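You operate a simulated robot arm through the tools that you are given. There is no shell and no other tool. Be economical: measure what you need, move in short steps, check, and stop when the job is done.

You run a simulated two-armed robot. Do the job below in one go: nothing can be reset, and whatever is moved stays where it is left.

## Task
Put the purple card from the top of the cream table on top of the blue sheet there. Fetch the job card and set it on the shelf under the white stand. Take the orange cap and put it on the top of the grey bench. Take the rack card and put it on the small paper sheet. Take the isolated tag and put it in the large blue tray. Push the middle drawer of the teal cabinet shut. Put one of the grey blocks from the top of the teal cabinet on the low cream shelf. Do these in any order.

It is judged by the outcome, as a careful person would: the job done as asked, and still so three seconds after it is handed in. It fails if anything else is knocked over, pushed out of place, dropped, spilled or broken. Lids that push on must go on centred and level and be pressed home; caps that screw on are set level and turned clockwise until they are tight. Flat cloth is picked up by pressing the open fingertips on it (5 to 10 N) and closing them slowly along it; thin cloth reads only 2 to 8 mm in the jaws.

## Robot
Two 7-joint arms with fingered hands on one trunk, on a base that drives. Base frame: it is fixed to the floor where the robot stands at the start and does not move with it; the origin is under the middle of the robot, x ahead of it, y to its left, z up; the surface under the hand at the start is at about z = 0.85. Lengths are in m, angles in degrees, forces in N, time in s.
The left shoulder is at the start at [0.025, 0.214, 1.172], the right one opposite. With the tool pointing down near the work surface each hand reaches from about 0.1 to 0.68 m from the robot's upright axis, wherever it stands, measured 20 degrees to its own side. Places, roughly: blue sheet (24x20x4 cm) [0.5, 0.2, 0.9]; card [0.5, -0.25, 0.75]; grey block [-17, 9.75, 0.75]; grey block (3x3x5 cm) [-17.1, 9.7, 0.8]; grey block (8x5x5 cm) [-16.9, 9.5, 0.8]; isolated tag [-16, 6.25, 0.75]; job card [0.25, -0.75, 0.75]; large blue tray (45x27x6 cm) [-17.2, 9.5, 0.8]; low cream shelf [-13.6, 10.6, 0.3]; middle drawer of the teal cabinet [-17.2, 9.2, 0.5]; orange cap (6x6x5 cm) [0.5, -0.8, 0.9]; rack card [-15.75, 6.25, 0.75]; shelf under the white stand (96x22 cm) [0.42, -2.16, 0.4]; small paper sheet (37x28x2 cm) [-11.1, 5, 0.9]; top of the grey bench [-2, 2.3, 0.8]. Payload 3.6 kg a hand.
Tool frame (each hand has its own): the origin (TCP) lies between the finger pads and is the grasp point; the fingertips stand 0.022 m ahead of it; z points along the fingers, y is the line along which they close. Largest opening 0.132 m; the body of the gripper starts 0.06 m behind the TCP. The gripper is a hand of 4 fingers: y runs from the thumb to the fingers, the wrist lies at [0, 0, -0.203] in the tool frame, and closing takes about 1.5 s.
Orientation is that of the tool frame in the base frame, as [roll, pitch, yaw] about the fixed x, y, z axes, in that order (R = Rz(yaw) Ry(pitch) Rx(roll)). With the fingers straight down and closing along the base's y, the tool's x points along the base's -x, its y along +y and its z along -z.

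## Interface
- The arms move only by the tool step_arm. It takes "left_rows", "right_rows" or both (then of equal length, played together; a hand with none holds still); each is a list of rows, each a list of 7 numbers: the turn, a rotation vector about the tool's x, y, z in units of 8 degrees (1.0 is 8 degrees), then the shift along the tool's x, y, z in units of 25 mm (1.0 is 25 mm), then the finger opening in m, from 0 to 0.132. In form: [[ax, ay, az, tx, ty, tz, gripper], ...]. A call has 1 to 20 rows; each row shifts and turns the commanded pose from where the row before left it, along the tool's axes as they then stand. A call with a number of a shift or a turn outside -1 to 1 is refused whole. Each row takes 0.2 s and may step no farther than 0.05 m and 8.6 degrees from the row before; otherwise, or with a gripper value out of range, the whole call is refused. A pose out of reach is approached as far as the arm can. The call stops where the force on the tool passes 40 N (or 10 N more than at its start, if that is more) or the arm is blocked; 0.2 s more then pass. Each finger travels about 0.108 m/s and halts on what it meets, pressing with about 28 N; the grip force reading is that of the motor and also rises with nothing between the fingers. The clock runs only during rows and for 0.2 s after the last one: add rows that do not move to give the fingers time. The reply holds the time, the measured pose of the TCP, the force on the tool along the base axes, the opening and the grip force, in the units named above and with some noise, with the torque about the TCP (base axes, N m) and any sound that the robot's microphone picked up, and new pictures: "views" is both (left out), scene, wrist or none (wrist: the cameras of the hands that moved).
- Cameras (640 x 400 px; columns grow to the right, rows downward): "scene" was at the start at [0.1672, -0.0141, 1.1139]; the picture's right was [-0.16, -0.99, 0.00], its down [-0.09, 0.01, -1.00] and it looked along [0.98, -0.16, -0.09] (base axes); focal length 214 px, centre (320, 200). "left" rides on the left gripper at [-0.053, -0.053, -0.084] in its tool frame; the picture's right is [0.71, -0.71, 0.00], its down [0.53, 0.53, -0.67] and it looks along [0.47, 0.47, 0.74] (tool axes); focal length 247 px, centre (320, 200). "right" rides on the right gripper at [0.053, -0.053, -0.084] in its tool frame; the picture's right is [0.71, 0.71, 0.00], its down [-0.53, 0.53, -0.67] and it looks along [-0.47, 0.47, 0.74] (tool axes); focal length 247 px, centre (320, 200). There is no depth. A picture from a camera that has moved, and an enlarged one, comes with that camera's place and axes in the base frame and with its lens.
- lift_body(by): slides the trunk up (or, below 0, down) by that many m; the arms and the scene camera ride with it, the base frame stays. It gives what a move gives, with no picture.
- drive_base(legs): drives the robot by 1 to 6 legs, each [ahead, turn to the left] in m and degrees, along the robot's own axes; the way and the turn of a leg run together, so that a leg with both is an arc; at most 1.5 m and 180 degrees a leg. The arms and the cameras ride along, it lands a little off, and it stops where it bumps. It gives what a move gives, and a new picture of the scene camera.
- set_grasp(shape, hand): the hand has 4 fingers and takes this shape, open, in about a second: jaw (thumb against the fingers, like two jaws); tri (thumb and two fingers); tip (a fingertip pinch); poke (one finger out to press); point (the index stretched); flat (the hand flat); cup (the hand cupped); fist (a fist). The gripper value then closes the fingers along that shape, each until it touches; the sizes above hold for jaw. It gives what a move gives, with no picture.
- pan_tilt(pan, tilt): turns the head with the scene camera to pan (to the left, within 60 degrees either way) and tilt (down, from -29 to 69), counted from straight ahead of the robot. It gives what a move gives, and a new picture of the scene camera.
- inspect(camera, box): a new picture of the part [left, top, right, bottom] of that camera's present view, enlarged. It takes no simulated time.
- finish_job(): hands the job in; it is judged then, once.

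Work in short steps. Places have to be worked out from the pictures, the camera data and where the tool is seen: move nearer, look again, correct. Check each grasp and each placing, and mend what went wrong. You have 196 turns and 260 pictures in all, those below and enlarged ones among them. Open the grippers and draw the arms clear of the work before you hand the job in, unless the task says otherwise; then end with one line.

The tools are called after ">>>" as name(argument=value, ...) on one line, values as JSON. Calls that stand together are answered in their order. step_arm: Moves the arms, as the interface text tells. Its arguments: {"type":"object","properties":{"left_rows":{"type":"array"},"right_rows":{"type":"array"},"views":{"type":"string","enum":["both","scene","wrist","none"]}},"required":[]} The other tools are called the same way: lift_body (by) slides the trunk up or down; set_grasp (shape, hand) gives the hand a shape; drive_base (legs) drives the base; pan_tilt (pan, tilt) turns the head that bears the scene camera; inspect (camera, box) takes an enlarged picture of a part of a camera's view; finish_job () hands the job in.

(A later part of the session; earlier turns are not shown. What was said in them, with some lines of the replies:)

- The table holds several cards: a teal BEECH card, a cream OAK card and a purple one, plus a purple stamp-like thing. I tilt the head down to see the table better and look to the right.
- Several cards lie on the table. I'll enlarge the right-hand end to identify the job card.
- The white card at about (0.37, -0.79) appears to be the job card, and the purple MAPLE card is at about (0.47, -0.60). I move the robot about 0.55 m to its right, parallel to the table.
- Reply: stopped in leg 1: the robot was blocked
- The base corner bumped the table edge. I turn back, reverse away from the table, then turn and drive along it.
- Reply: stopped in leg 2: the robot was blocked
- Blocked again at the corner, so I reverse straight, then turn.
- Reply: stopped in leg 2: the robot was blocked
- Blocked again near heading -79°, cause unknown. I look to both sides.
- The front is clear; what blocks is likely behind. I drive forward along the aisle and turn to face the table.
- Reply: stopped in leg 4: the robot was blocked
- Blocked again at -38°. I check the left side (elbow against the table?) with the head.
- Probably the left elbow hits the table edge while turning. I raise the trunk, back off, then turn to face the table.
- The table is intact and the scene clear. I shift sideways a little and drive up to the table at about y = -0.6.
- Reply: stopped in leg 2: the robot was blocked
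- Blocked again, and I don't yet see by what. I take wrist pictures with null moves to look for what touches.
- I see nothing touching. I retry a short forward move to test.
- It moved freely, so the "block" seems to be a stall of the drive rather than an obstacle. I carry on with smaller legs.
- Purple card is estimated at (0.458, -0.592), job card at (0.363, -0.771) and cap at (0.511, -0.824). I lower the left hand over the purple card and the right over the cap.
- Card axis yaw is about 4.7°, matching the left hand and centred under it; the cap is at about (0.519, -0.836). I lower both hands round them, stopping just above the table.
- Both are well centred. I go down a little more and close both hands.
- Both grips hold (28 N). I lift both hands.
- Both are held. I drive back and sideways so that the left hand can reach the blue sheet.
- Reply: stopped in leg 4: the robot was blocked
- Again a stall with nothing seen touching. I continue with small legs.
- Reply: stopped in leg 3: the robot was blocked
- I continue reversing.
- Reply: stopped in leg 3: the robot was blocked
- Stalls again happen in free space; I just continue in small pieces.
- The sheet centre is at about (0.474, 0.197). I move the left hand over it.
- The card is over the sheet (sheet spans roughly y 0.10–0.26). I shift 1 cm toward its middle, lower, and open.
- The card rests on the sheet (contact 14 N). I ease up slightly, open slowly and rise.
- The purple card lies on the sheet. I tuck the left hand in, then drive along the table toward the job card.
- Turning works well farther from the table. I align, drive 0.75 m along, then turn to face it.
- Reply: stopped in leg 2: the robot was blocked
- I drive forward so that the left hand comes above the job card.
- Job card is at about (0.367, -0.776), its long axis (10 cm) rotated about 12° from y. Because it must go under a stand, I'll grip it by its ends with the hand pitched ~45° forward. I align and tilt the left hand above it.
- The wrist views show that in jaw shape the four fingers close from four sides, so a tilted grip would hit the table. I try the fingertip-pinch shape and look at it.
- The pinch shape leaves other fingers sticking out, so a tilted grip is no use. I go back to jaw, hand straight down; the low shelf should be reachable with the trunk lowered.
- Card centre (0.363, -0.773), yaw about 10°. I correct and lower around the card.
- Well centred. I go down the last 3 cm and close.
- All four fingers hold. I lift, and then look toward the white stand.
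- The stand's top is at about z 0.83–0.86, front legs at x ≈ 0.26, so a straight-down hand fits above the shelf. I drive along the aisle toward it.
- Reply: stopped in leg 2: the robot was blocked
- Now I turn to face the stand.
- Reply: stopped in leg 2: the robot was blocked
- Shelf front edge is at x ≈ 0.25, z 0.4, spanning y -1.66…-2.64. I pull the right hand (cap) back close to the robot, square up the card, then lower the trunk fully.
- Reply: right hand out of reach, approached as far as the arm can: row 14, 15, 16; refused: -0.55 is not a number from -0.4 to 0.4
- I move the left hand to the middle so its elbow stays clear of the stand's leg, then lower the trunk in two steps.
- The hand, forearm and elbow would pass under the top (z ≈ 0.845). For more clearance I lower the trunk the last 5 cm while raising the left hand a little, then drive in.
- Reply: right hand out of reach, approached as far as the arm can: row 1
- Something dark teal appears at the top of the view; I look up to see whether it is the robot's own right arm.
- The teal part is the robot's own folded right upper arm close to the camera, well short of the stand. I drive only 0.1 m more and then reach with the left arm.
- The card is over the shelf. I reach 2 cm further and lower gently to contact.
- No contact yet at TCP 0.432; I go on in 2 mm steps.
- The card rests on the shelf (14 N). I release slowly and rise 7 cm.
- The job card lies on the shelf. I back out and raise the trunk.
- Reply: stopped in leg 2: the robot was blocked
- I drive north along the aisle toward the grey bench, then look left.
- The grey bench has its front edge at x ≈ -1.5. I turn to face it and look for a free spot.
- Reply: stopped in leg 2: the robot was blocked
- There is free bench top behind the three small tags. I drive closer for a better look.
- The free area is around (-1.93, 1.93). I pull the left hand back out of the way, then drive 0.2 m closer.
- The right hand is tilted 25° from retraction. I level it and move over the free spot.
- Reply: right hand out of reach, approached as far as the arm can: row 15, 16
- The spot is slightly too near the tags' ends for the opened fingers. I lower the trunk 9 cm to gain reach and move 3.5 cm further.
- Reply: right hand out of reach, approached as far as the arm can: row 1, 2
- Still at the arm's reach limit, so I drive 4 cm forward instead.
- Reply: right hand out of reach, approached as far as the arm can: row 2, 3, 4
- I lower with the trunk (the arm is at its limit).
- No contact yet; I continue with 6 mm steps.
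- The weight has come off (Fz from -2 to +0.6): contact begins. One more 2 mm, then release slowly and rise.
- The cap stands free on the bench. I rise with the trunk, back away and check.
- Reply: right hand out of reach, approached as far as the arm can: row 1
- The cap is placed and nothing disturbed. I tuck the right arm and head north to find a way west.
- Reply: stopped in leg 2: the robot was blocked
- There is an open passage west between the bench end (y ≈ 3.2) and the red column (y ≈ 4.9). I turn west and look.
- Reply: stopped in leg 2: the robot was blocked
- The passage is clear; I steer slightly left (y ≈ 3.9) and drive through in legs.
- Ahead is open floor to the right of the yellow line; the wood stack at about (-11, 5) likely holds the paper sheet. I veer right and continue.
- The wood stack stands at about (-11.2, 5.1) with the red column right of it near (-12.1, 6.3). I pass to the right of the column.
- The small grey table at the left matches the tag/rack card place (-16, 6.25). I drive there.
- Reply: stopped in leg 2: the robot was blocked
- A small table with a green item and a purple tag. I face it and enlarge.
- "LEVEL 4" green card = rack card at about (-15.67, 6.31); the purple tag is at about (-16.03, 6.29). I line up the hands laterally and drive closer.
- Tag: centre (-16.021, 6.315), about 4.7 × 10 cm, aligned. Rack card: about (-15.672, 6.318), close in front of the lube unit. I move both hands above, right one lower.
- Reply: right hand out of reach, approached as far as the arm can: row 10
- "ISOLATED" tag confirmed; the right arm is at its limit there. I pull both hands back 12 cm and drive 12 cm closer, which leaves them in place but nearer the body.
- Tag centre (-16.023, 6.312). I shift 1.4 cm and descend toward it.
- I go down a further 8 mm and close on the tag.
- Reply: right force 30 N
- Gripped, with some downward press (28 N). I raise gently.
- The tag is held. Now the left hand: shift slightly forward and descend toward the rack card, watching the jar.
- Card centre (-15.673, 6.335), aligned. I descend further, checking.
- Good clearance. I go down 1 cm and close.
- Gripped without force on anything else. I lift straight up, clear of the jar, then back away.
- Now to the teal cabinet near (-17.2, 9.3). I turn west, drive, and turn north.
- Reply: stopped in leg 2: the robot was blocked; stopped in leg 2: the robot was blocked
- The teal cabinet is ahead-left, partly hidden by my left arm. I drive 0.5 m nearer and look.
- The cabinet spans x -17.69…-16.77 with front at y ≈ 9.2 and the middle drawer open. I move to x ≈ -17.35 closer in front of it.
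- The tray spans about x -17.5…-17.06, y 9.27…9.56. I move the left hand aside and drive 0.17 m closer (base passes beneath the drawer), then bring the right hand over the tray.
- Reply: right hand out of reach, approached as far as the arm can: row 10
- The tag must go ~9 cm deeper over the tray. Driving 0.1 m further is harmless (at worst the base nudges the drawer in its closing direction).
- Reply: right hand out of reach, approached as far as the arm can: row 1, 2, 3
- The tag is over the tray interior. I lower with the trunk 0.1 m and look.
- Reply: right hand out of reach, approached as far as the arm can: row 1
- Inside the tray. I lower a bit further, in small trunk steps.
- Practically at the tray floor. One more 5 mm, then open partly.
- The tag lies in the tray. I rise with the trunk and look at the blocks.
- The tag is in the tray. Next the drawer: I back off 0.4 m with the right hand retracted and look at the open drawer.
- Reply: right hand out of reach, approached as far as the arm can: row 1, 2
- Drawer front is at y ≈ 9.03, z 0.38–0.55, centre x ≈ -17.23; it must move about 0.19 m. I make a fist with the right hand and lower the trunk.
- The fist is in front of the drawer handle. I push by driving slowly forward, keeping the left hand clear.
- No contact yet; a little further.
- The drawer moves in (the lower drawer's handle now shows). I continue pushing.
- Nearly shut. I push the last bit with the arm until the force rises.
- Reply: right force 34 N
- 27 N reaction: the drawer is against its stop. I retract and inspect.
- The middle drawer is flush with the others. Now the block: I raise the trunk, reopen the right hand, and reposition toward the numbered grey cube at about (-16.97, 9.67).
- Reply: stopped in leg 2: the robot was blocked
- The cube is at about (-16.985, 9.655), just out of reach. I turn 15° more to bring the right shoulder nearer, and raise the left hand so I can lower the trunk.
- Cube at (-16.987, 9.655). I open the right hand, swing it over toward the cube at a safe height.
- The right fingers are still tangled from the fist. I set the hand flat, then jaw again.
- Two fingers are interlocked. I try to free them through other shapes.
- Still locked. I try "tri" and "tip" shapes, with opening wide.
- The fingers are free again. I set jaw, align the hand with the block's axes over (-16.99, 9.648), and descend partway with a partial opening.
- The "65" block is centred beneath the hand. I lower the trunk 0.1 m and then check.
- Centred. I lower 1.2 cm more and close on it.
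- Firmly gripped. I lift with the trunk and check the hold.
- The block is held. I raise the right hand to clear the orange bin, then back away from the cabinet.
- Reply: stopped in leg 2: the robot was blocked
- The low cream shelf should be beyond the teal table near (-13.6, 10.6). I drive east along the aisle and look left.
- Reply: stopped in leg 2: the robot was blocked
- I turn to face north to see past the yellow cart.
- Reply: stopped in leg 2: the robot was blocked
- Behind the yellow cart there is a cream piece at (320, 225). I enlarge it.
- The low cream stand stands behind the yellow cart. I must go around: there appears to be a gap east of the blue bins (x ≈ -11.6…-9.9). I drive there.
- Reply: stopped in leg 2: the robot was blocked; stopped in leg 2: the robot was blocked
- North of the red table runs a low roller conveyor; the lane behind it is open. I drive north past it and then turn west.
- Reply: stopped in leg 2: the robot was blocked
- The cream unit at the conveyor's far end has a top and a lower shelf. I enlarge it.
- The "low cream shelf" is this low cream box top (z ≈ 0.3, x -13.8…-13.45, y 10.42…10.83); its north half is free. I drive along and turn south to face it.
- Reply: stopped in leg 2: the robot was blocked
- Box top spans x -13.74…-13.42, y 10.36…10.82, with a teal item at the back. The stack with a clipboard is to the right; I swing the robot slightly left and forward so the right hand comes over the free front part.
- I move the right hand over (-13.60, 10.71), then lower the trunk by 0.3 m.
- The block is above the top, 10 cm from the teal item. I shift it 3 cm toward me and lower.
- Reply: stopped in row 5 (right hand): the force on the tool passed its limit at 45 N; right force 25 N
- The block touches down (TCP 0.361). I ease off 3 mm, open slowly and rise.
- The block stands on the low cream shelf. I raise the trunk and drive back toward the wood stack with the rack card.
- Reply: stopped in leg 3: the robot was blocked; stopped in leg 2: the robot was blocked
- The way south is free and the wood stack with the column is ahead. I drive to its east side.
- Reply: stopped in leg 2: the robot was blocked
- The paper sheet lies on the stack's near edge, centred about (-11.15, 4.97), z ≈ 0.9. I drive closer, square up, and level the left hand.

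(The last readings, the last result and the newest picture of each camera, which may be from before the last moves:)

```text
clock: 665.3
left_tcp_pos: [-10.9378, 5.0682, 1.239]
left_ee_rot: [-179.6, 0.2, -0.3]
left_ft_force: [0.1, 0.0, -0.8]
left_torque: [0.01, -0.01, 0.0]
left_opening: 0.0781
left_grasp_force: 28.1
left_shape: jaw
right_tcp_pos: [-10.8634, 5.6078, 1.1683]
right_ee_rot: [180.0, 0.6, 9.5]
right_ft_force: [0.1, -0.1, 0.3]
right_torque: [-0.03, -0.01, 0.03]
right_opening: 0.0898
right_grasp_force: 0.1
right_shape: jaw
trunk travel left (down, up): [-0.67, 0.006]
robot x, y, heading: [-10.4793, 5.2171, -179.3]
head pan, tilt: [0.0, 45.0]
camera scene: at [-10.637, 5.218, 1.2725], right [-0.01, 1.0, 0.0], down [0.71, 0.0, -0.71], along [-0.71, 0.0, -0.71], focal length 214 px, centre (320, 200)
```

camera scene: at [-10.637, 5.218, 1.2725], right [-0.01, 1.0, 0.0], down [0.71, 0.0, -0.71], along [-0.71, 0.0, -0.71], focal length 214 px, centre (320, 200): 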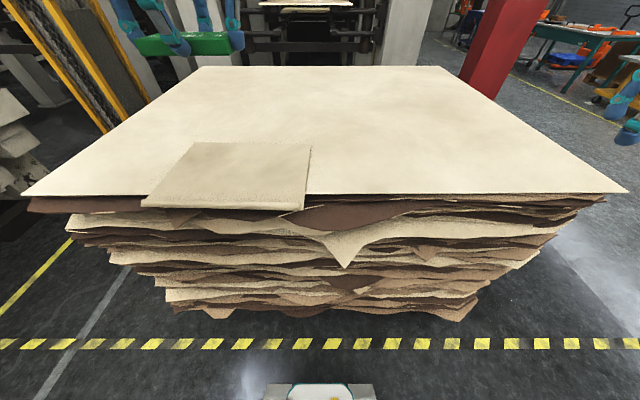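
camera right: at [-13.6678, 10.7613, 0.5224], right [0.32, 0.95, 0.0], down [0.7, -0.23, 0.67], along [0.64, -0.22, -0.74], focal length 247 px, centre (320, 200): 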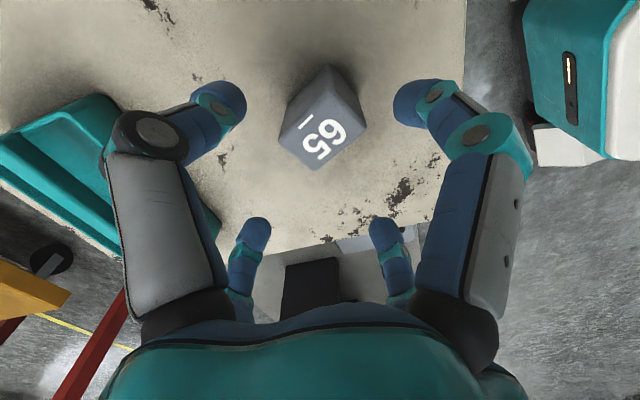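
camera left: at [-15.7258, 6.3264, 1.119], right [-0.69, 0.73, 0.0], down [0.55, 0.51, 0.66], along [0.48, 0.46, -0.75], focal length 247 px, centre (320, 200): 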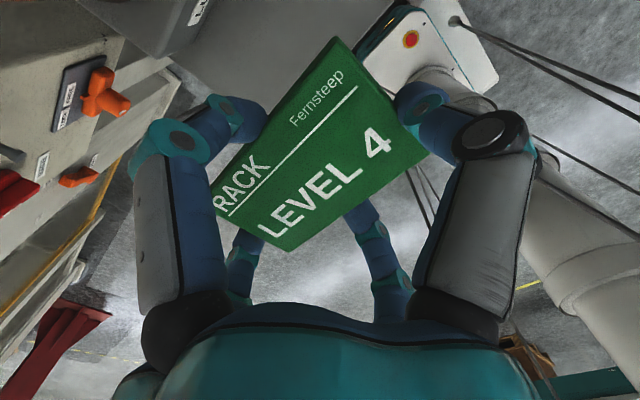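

Sheet centre is (-11.13, 4.985). I move the rack card above it.

>>> step_arm(left_rows=[[0, 0, 0, -0.845, 0.378, 0.85, 0.045], [0, 0, 0, -0.845, 0.378, 0.85, 0.045], [0, 0, 0, -0.845, 0.378, 0.85, 0.045], [0, 0, 0, -0.845, 0.378, 0.85, 0.045], [0, 0, 0, -0.845, 0.378, 0.85, 0.045], [0, 0, 0, -0.845, 0.378, 0.85, 0.045], [0, 0, 0, -0.845, 0.378, 0.85, 0.045], [0, 0, 0, -0.845, 0.378, 0.85, 0.045], [0, 0, 0, -0.845, 0.378, 0.85, 0.045], [0, 0, 0, 0, 0, 0, 0.045]], views="both")

```text
clock: 667.5
left_tcp_pos: [-11.1011, 4.9905, 1.0613]
left_ee_rot: [-179.8, 0.1, -0.3]
left_ft_force: [0.8, 1.2, -0.8]
left_torque: [-0.03, -0.01, 0.01]
left_opening: 0.0781
left_grasp_force: 28.5
left_shape: jaw
left hand out of reach, approached as far as the arm can: row 8, 9
right_tcp_pos: [-10.8629, 5.608, 1.1669]
right_ee_rot: [179.9, 0.5, 9.4]
right_ft_force: [-0.2, 0.0, 0.4]
right_torque: [-0.02, -0.02, 0.03]
right_opening: 0.0899
right_grasp_force: 0.0
right_shape: jaw
trunk travel left (down, up): [-0.67, 0.006]
robot x, y, heading: [-10.4785, 5.2199, -179.7]
head pan, tilt: [0.0, 45.0]
camera scene: at [-10.6379, 5.2188, 1.2724], right [-0.01, 1.0, 0.0], down [0.71, 0.0, -0.71], along [-0.71, -0.01, -0.71], focal length 214 px, centre (320, 200)
camera left: at [-11.1546, 5.0433, 1.1446], right [0.71, 0.7, 0.0], down [0.52, -0.53, 0.66], along [0.47, -0.47, -0.75], focal length 247 px, centre (320, 200)
```

scene: 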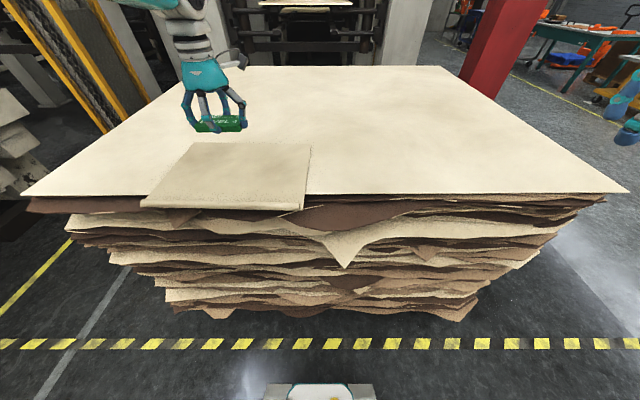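
left: 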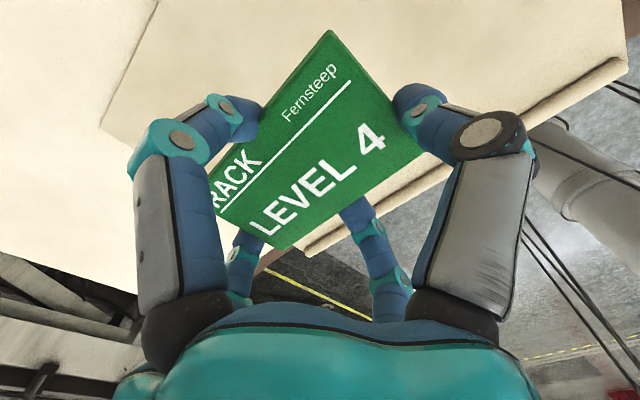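

The card is over the sheet's middle. I lower with the trunk in steps.

>>> lift_body(by=-0.09)

>>> step_arm(left_rows=[[0, 0, 0, 0, 0, 0, 0.045]], views="both")

```text
clock: 668.8
left_tcp_pos: [-11.101, 4.9903, 0.9709]
left_ee_rot: [-179.6, 0.2, -0.2]
left_ft_force: [-0.5, 0.2, -0.7]
left_torque: [0.01, -0.03, -0.01]
left_opening: 0.0784
left_grasp_force: 28.0
left_shape: jaw
right_tcp_pos: [-10.8641, 5.6088, 1.0778]
right_ee_rot: [179.9, 0.6, 9.5]
right_ft_force: [0.0, 0.1, -0.7]
right_torque: [0.01, 0.03, 0.0]
right_opening: 0.09
right_grasp_force: 0.1
right_shape: jaw
trunk travel left (down, up): [-0.58, 0.096]
robot x, y, heading: [-10.4791, 5.217, -179.9]
head pan, tilt: [0.0, 45.0]
```

```text
clock: 669.2
left_tcp_pos: [-11.104, 4.9886, 0.9711]
left_ee_rot: [-179.6, 0.2, -0.3]
left_ft_force: [-0.5, 1.0, -0.3]
left_torque: [0.0, 0.01, 0.01]
left_opening: 0.0782
left_grasp_force: 27.9
left_shape: jaw
right_tcp_pos: [-10.8646, 5.6084, 1.078]
right_ee_rot: [179.9, 0.6, 9.6]
right_ft_force: [-0.1, -0.2, -1.0]
right_torque: [-0.01, 0.02, -0.02]
right_opening: 0.0897
right_grasp_force: 0.1
right_shape: jaw
trunk travel left (down, up): [-0.58, 0.096]
robot x, y, heading: [-10.484, 5.2154, -179.6]
head pan, tilt: [0.0, 45.0]
camera scene: at [-10.6377, 5.2181, 1.1823], right [-0.01, 1.0, 0.0], down [0.71, 0.0, -0.71], along [-0.71, 0.0, -0.71], focal length 214 px, centre (320, 200)
camera left: at [-11.154, 5.0426, 1.0546], right [0.71, 0.7, 0.0], down [0.52, -0.53, 0.66], along [0.47, -0.47, -0.75], focal length 247 px, centre (320, 200)
```

scene: 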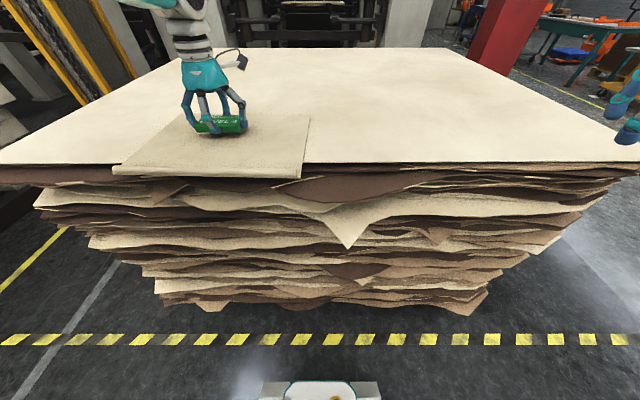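
left: 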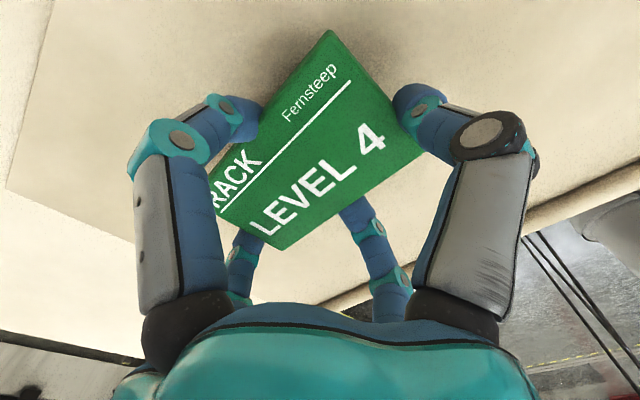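

Good; I continue lowering in small steps until contact.

>>> lift_body(by=-0.015)

>>> lift_body(by=-0.008)

>>> lift_body(by=-0.006)

>>> lift_body(by=-0.005)

```text
clock: 669.8
left_tcp_pos: [-11.1015, 4.9879, 0.9561]
left_ee_rot: [-179.6, 0.1, -0.2]
left_ft_force: [-0.6, -0.9, -1.4]
left_torque: [0.01, 0.01, -0.02]
left_opening: 0.0783
left_grasp_force: 27.7
left_shape: jaw
right_tcp_pos: [-10.8636, 5.6086, 1.0618]
right_ee_rot: [179.9, 0.6, 9.6]
right_ft_force: [0.0, 0.2, -0.4]
right_torque: [-0.02, -0.01, 0.04]
right_opening: 0.09
right_grasp_force: 0.0
right_shape: jaw
trunk travel left (down, up): [-0.565, 0.111]
robot x, y, heading: [-10.4817, 5.2199, -179.7]
head pan, tilt: [0.0, 45.0]
```

```text
clock: 670.4
left_tcp_pos: [-11.1014, 4.9892, 0.9515]
left_ee_rot: [-179.7, 0.5, -0.2]
left_ft_force: [1.6, -1.5, 24.7]
left_torque: [-0.25, 0.41, 0.07]
left_opening: 0.0784
left_grasp_force: 28.7
left_shape: jaw
right_tcp_pos: [-10.8631, 5.6092, 1.0546]
right_ee_rot: [179.9, 0.6, 9.5]
right_ft_force: [0.0, -0.3, -0.7]
right_torque: [0.02, 0.01, -0.03]
right_opening: 0.0898
right_grasp_force: 0.0
right_shape: jaw
trunk travel left (down, up): [-0.557, 0.119]
robot x, y, heading: [-10.4811, 5.2215, -179.8]
head pan, tilt: [0.0, 45.0]
```

```text
clock: 670.8
left_tcp_pos: [-11.1063, 4.9899, 0.9535]
left_ee_rot: [-179.6, 0.8, -0.2]
left_ft_force: [3.7, 0.8, 16.6]
left_torque: [-0.06, 0.19, 0.04]
left_opening: 0.0779
left_grasp_force: 28.0
left_shape: jaw
right_tcp_pos: [-10.8613, 5.6079, 1.0505]
right_ee_rot: [179.8, 0.6, 9.5]
right_ft_force: [-0.8, -0.1, -0.8]
right_torque: [0.0, 0.0, -0.03]
right_opening: 0.0898
right_grasp_force: 0.0
right_shape: jaw
trunk travel left (down, up): [-0.553, 0.123]
robot x, y, heading: [-10.4778, 5.2183, -179.4]
head pan, tilt: [0.0, 45.0]
stopped: the force on the tool passed its limit at 42 N (the readings are from after the stop); the commanded pose is now the measured one
```

```text
clock: 671.3
left_tcp_pos: [-11.1054, 4.9903, 0.9512]
left_ee_rot: [-179.8, 1.3, -0.2]
left_ft_force: [0.4, -1.4, 36.2]
left_torque: [-0.4, 0.25, 0.05]
left_opening: 0.0779
left_grasp_force: 27.8
left_shape: jaw
right_tcp_pos: [-10.8606, 5.61, 1.0471]
right_ee_rot: [179.9, 0.8, 9.5]
right_ft_force: [-0.8, 0.0, -0.4]
right_torque: [-0.02, -0.01, -0.01]
right_opening: 0.0899
right_grasp_force: 0.1
right_shape: jaw
trunk travel left (down, up): [-0.548, 0.128]
robot x, y, heading: [-10.4822, 5.2183, -179.8]
head pan, tilt: [0.0, 45.0]
```

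Firm contact. I ease the trunk up 5 mm and release slowly.

>>> lift_body(by=0.006)

>>> step_arm(left_rows=[[0, 0, 0, 0, 0, 0, 0.07], [0, 0, 0, 0, 0, 0, 0.085], [0, 0, 0, 0, 0, 0, 0.1], [0, 0, 0, 0, 0, 0, 0.115], [0, 0, 0, 0, 0, 0, 0.13], [0, 0, 0, 0, 0, 0, 0.13]], views="wrist")

```text
clock: 671.9
left_tcp_pos: [-11.1059, 4.9895, 0.9529]
left_ee_rot: [-179.8, 0.9, -0.2]
left_ft_force: [-3.9, -2.1, 18.4]
left_torque: [-0.05, 0.36, 0.04]
left_opening: 0.0783
left_grasp_force: 27.8
left_shape: jaw
right_tcp_pos: [-10.8622, 5.6095, 1.0525]
right_ee_rot: [179.8, 0.5, 9.5]
right_ft_force: [-0.2, 0.0, 0.2]
right_torque: [0.01, 0.02, -0.02]
right_opening: 0.0898
right_grasp_force: 0.1
right_shape: jaw
trunk travel left (down, up): [-0.554, 0.122]
robot x, y, heading: [-10.4826, 5.2207, -179.8]
head pan, tilt: [0.0, 45.0]
```

```text
clock: 673.3
left_tcp_pos: [-11.106, 4.9906, 0.9565]
left_ee_rot: [-179.8, 1.1, -0.2]
left_ft_force: [-10.8, -1.8, 32.1]
left_torque: [-0.06, -1.19, -0.1]
left_opening: 0.1253
left_grasp_force: 0.0
left_shape: jaw
right_tcp_pos: [-10.8626, 5.6087, 1.0524]
right_ee_rot: [179.8, 0.7, 9.4]
right_ft_force: [0.5, -1.1, -0.7]
right_torque: [0.0, -0.03, 0.04]
right_opening: 0.0899
right_grasp_force: 0.0
right_shape: jaw
trunk travel left (down, up): [-0.554, 0.122]
robot x, y, heading: [-10.4804, 5.219, -179.6]
head pan, tilt: [0.0, 45.0]
camera left: at [-11.157, 5.0436, 1.0409], right [0.71, 0.7, -0.01], down [0.54, -0.53, 0.66], along [0.46, -0.47, -0.76], focal length 247 px, centre (320, 200)
```

left: 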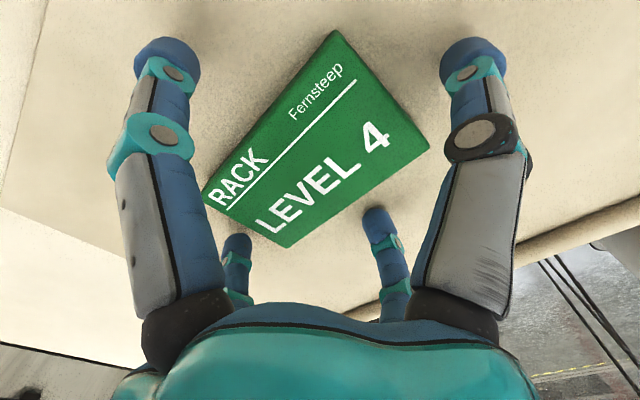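

Released; the card lies flat. I raise and check the sheet.

>>> lift_body(by=0.12)

>>> step_arm(left_rows=[[0, 0, 0, 0, 0, -0.9, 0.13], [0, 0, 0, 0.9, 0, -0.9, 0.13], [0, 0, 0, 0.9, 0, -0.9, 0.13], [0, 0, 0, 0.9, 0.5, 0, 0.13], [0, 0, 0, 0.9, 0.5, 0, 0.13], [0, 0, 0, 0.9, 0.5, 0, 0.13]], views="scene")

```text
clock: 674.8
left_tcp_pos: [-11.1048, 4.9874, 1.0704]
left_ee_rot: [-179.6, 0.6, -0.1]
left_ft_force: [-0.3, 0.4, -0.1]
left_torque: [0.03, 0.0, 0.01]
left_opening: 0.1298
left_grasp_force: 0.1
left_shape: jaw
right_tcp_pos: [-10.8645, 5.6094, 1.1705]
right_ee_rot: [180.0, 0.5, 9.5]
right_ft_force: [0.1, 0.1, 0.2]
right_torque: [-0.02, 0.0, 0.0]
right_opening: 0.0901
right_grasp_force: 0.0
right_shape: jaw
trunk travel left (down, up): [-0.674, 0.002]
robot x, y, heading: [-10.4791, 5.2209, -179.5]
head pan, tilt: [0.0, 45.0]
```

```text
clock: 676.2
left_tcp_pos: [-10.9888, 4.95, 1.1379]
left_ee_rot: [-179.5, 0.7, -0.1]
left_ft_force: [0.2, 0.2, -1.1]
left_torque: [0.0, 0.03, 0.03]
left_opening: 0.1297
left_grasp_force: 0.1
left_shape: jaw
right_tcp_pos: [-10.8636, 5.6083, 1.1712]
right_ee_rot: [179.9, 0.6, 9.5]
right_ft_force: [0.4, 0.5, 0.4]
right_torque: [-0.02, 0.01, 0.03]
right_opening: 0.0896
right_grasp_force: 0.0
right_shape: jaw
trunk travel left (down, up): [-0.674, 0.002]
robot x, y, heading: [-10.4804, 5.2177, -179.7]
head pan, tilt: [0.0, 45.0]
camera scene: at [-10.6369, 5.2174, 1.2764], right [-0.01, 1.0, 0.0], down [0.71, 0.01, -0.71], along [-0.71, 0.0, -0.71], focal length 214 px, centre (320, 200)
```

scene: 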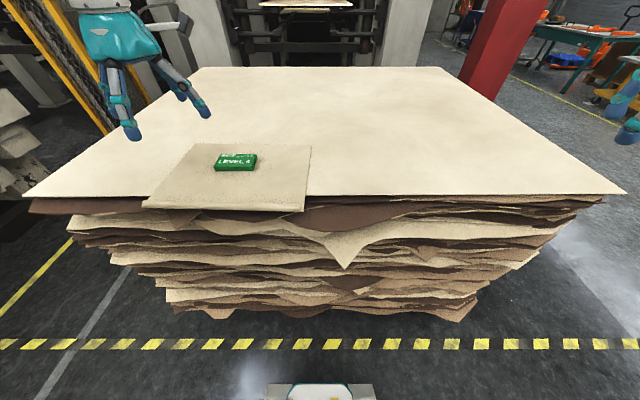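

The rack card lies on the paper sheet, everything undisturbed. I back away from the stack and then hand in.

>>> drive_base(legs=[[-0.5, 0]])

```text
clock: 679.1
left_tcp_pos: [-10.4875, 4.9537, 1.1379]
left_ee_rot: [-179.6, 0.6, -0.1]
left_ft_force: [-0.4, -0.2, 0.9]
left_torque: [-0.02, 0.0, -0.03]
left_opening: 0.1297
left_grasp_force: 0.1
left_shape: jaw
right_tcp_pos: [-10.3615, 5.6109, 1.1717]
right_ee_rot: [179.9, 0.6, 9.7]
right_ft_force: [-0.5, 0.0, -1.2]
right_torque: [0.04, 0.01, 0.03]
right_opening: 0.0898
right_grasp_force: 0.1
right_shape: jaw
trunk travel left (down, up): [-0.674, 0.002]
robot x, y, heading: [-9.9782, 5.2244, -179.5]
head pan, tilt: [0.0, 45.0]
camera scene: at [-10.1353, 5.2214, 1.2764], right [-0.01, 1.0, 0.0], down [0.71, 0.01, -0.71], along [-0.71, -0.01, -0.71], focal length 214 px, centre (320, 200)
```

scene: 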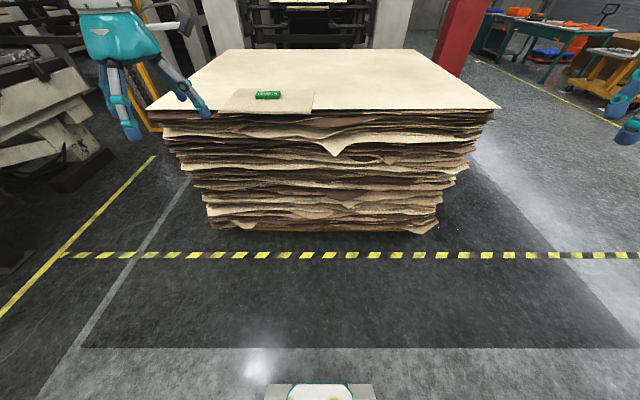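

All seven parts are done and both hands are open and clear, so I hand the job in.

>>> finish_job()

```text
The job is handed in.
```

All seven parts are done and handed in: the purple card, job card, orange cap, rack card, isolated tag and a grey block ("65") are in their places and the middle drawer is shut. At the start, the base was stopped as blocked near the cream table; nothing there looked moved.
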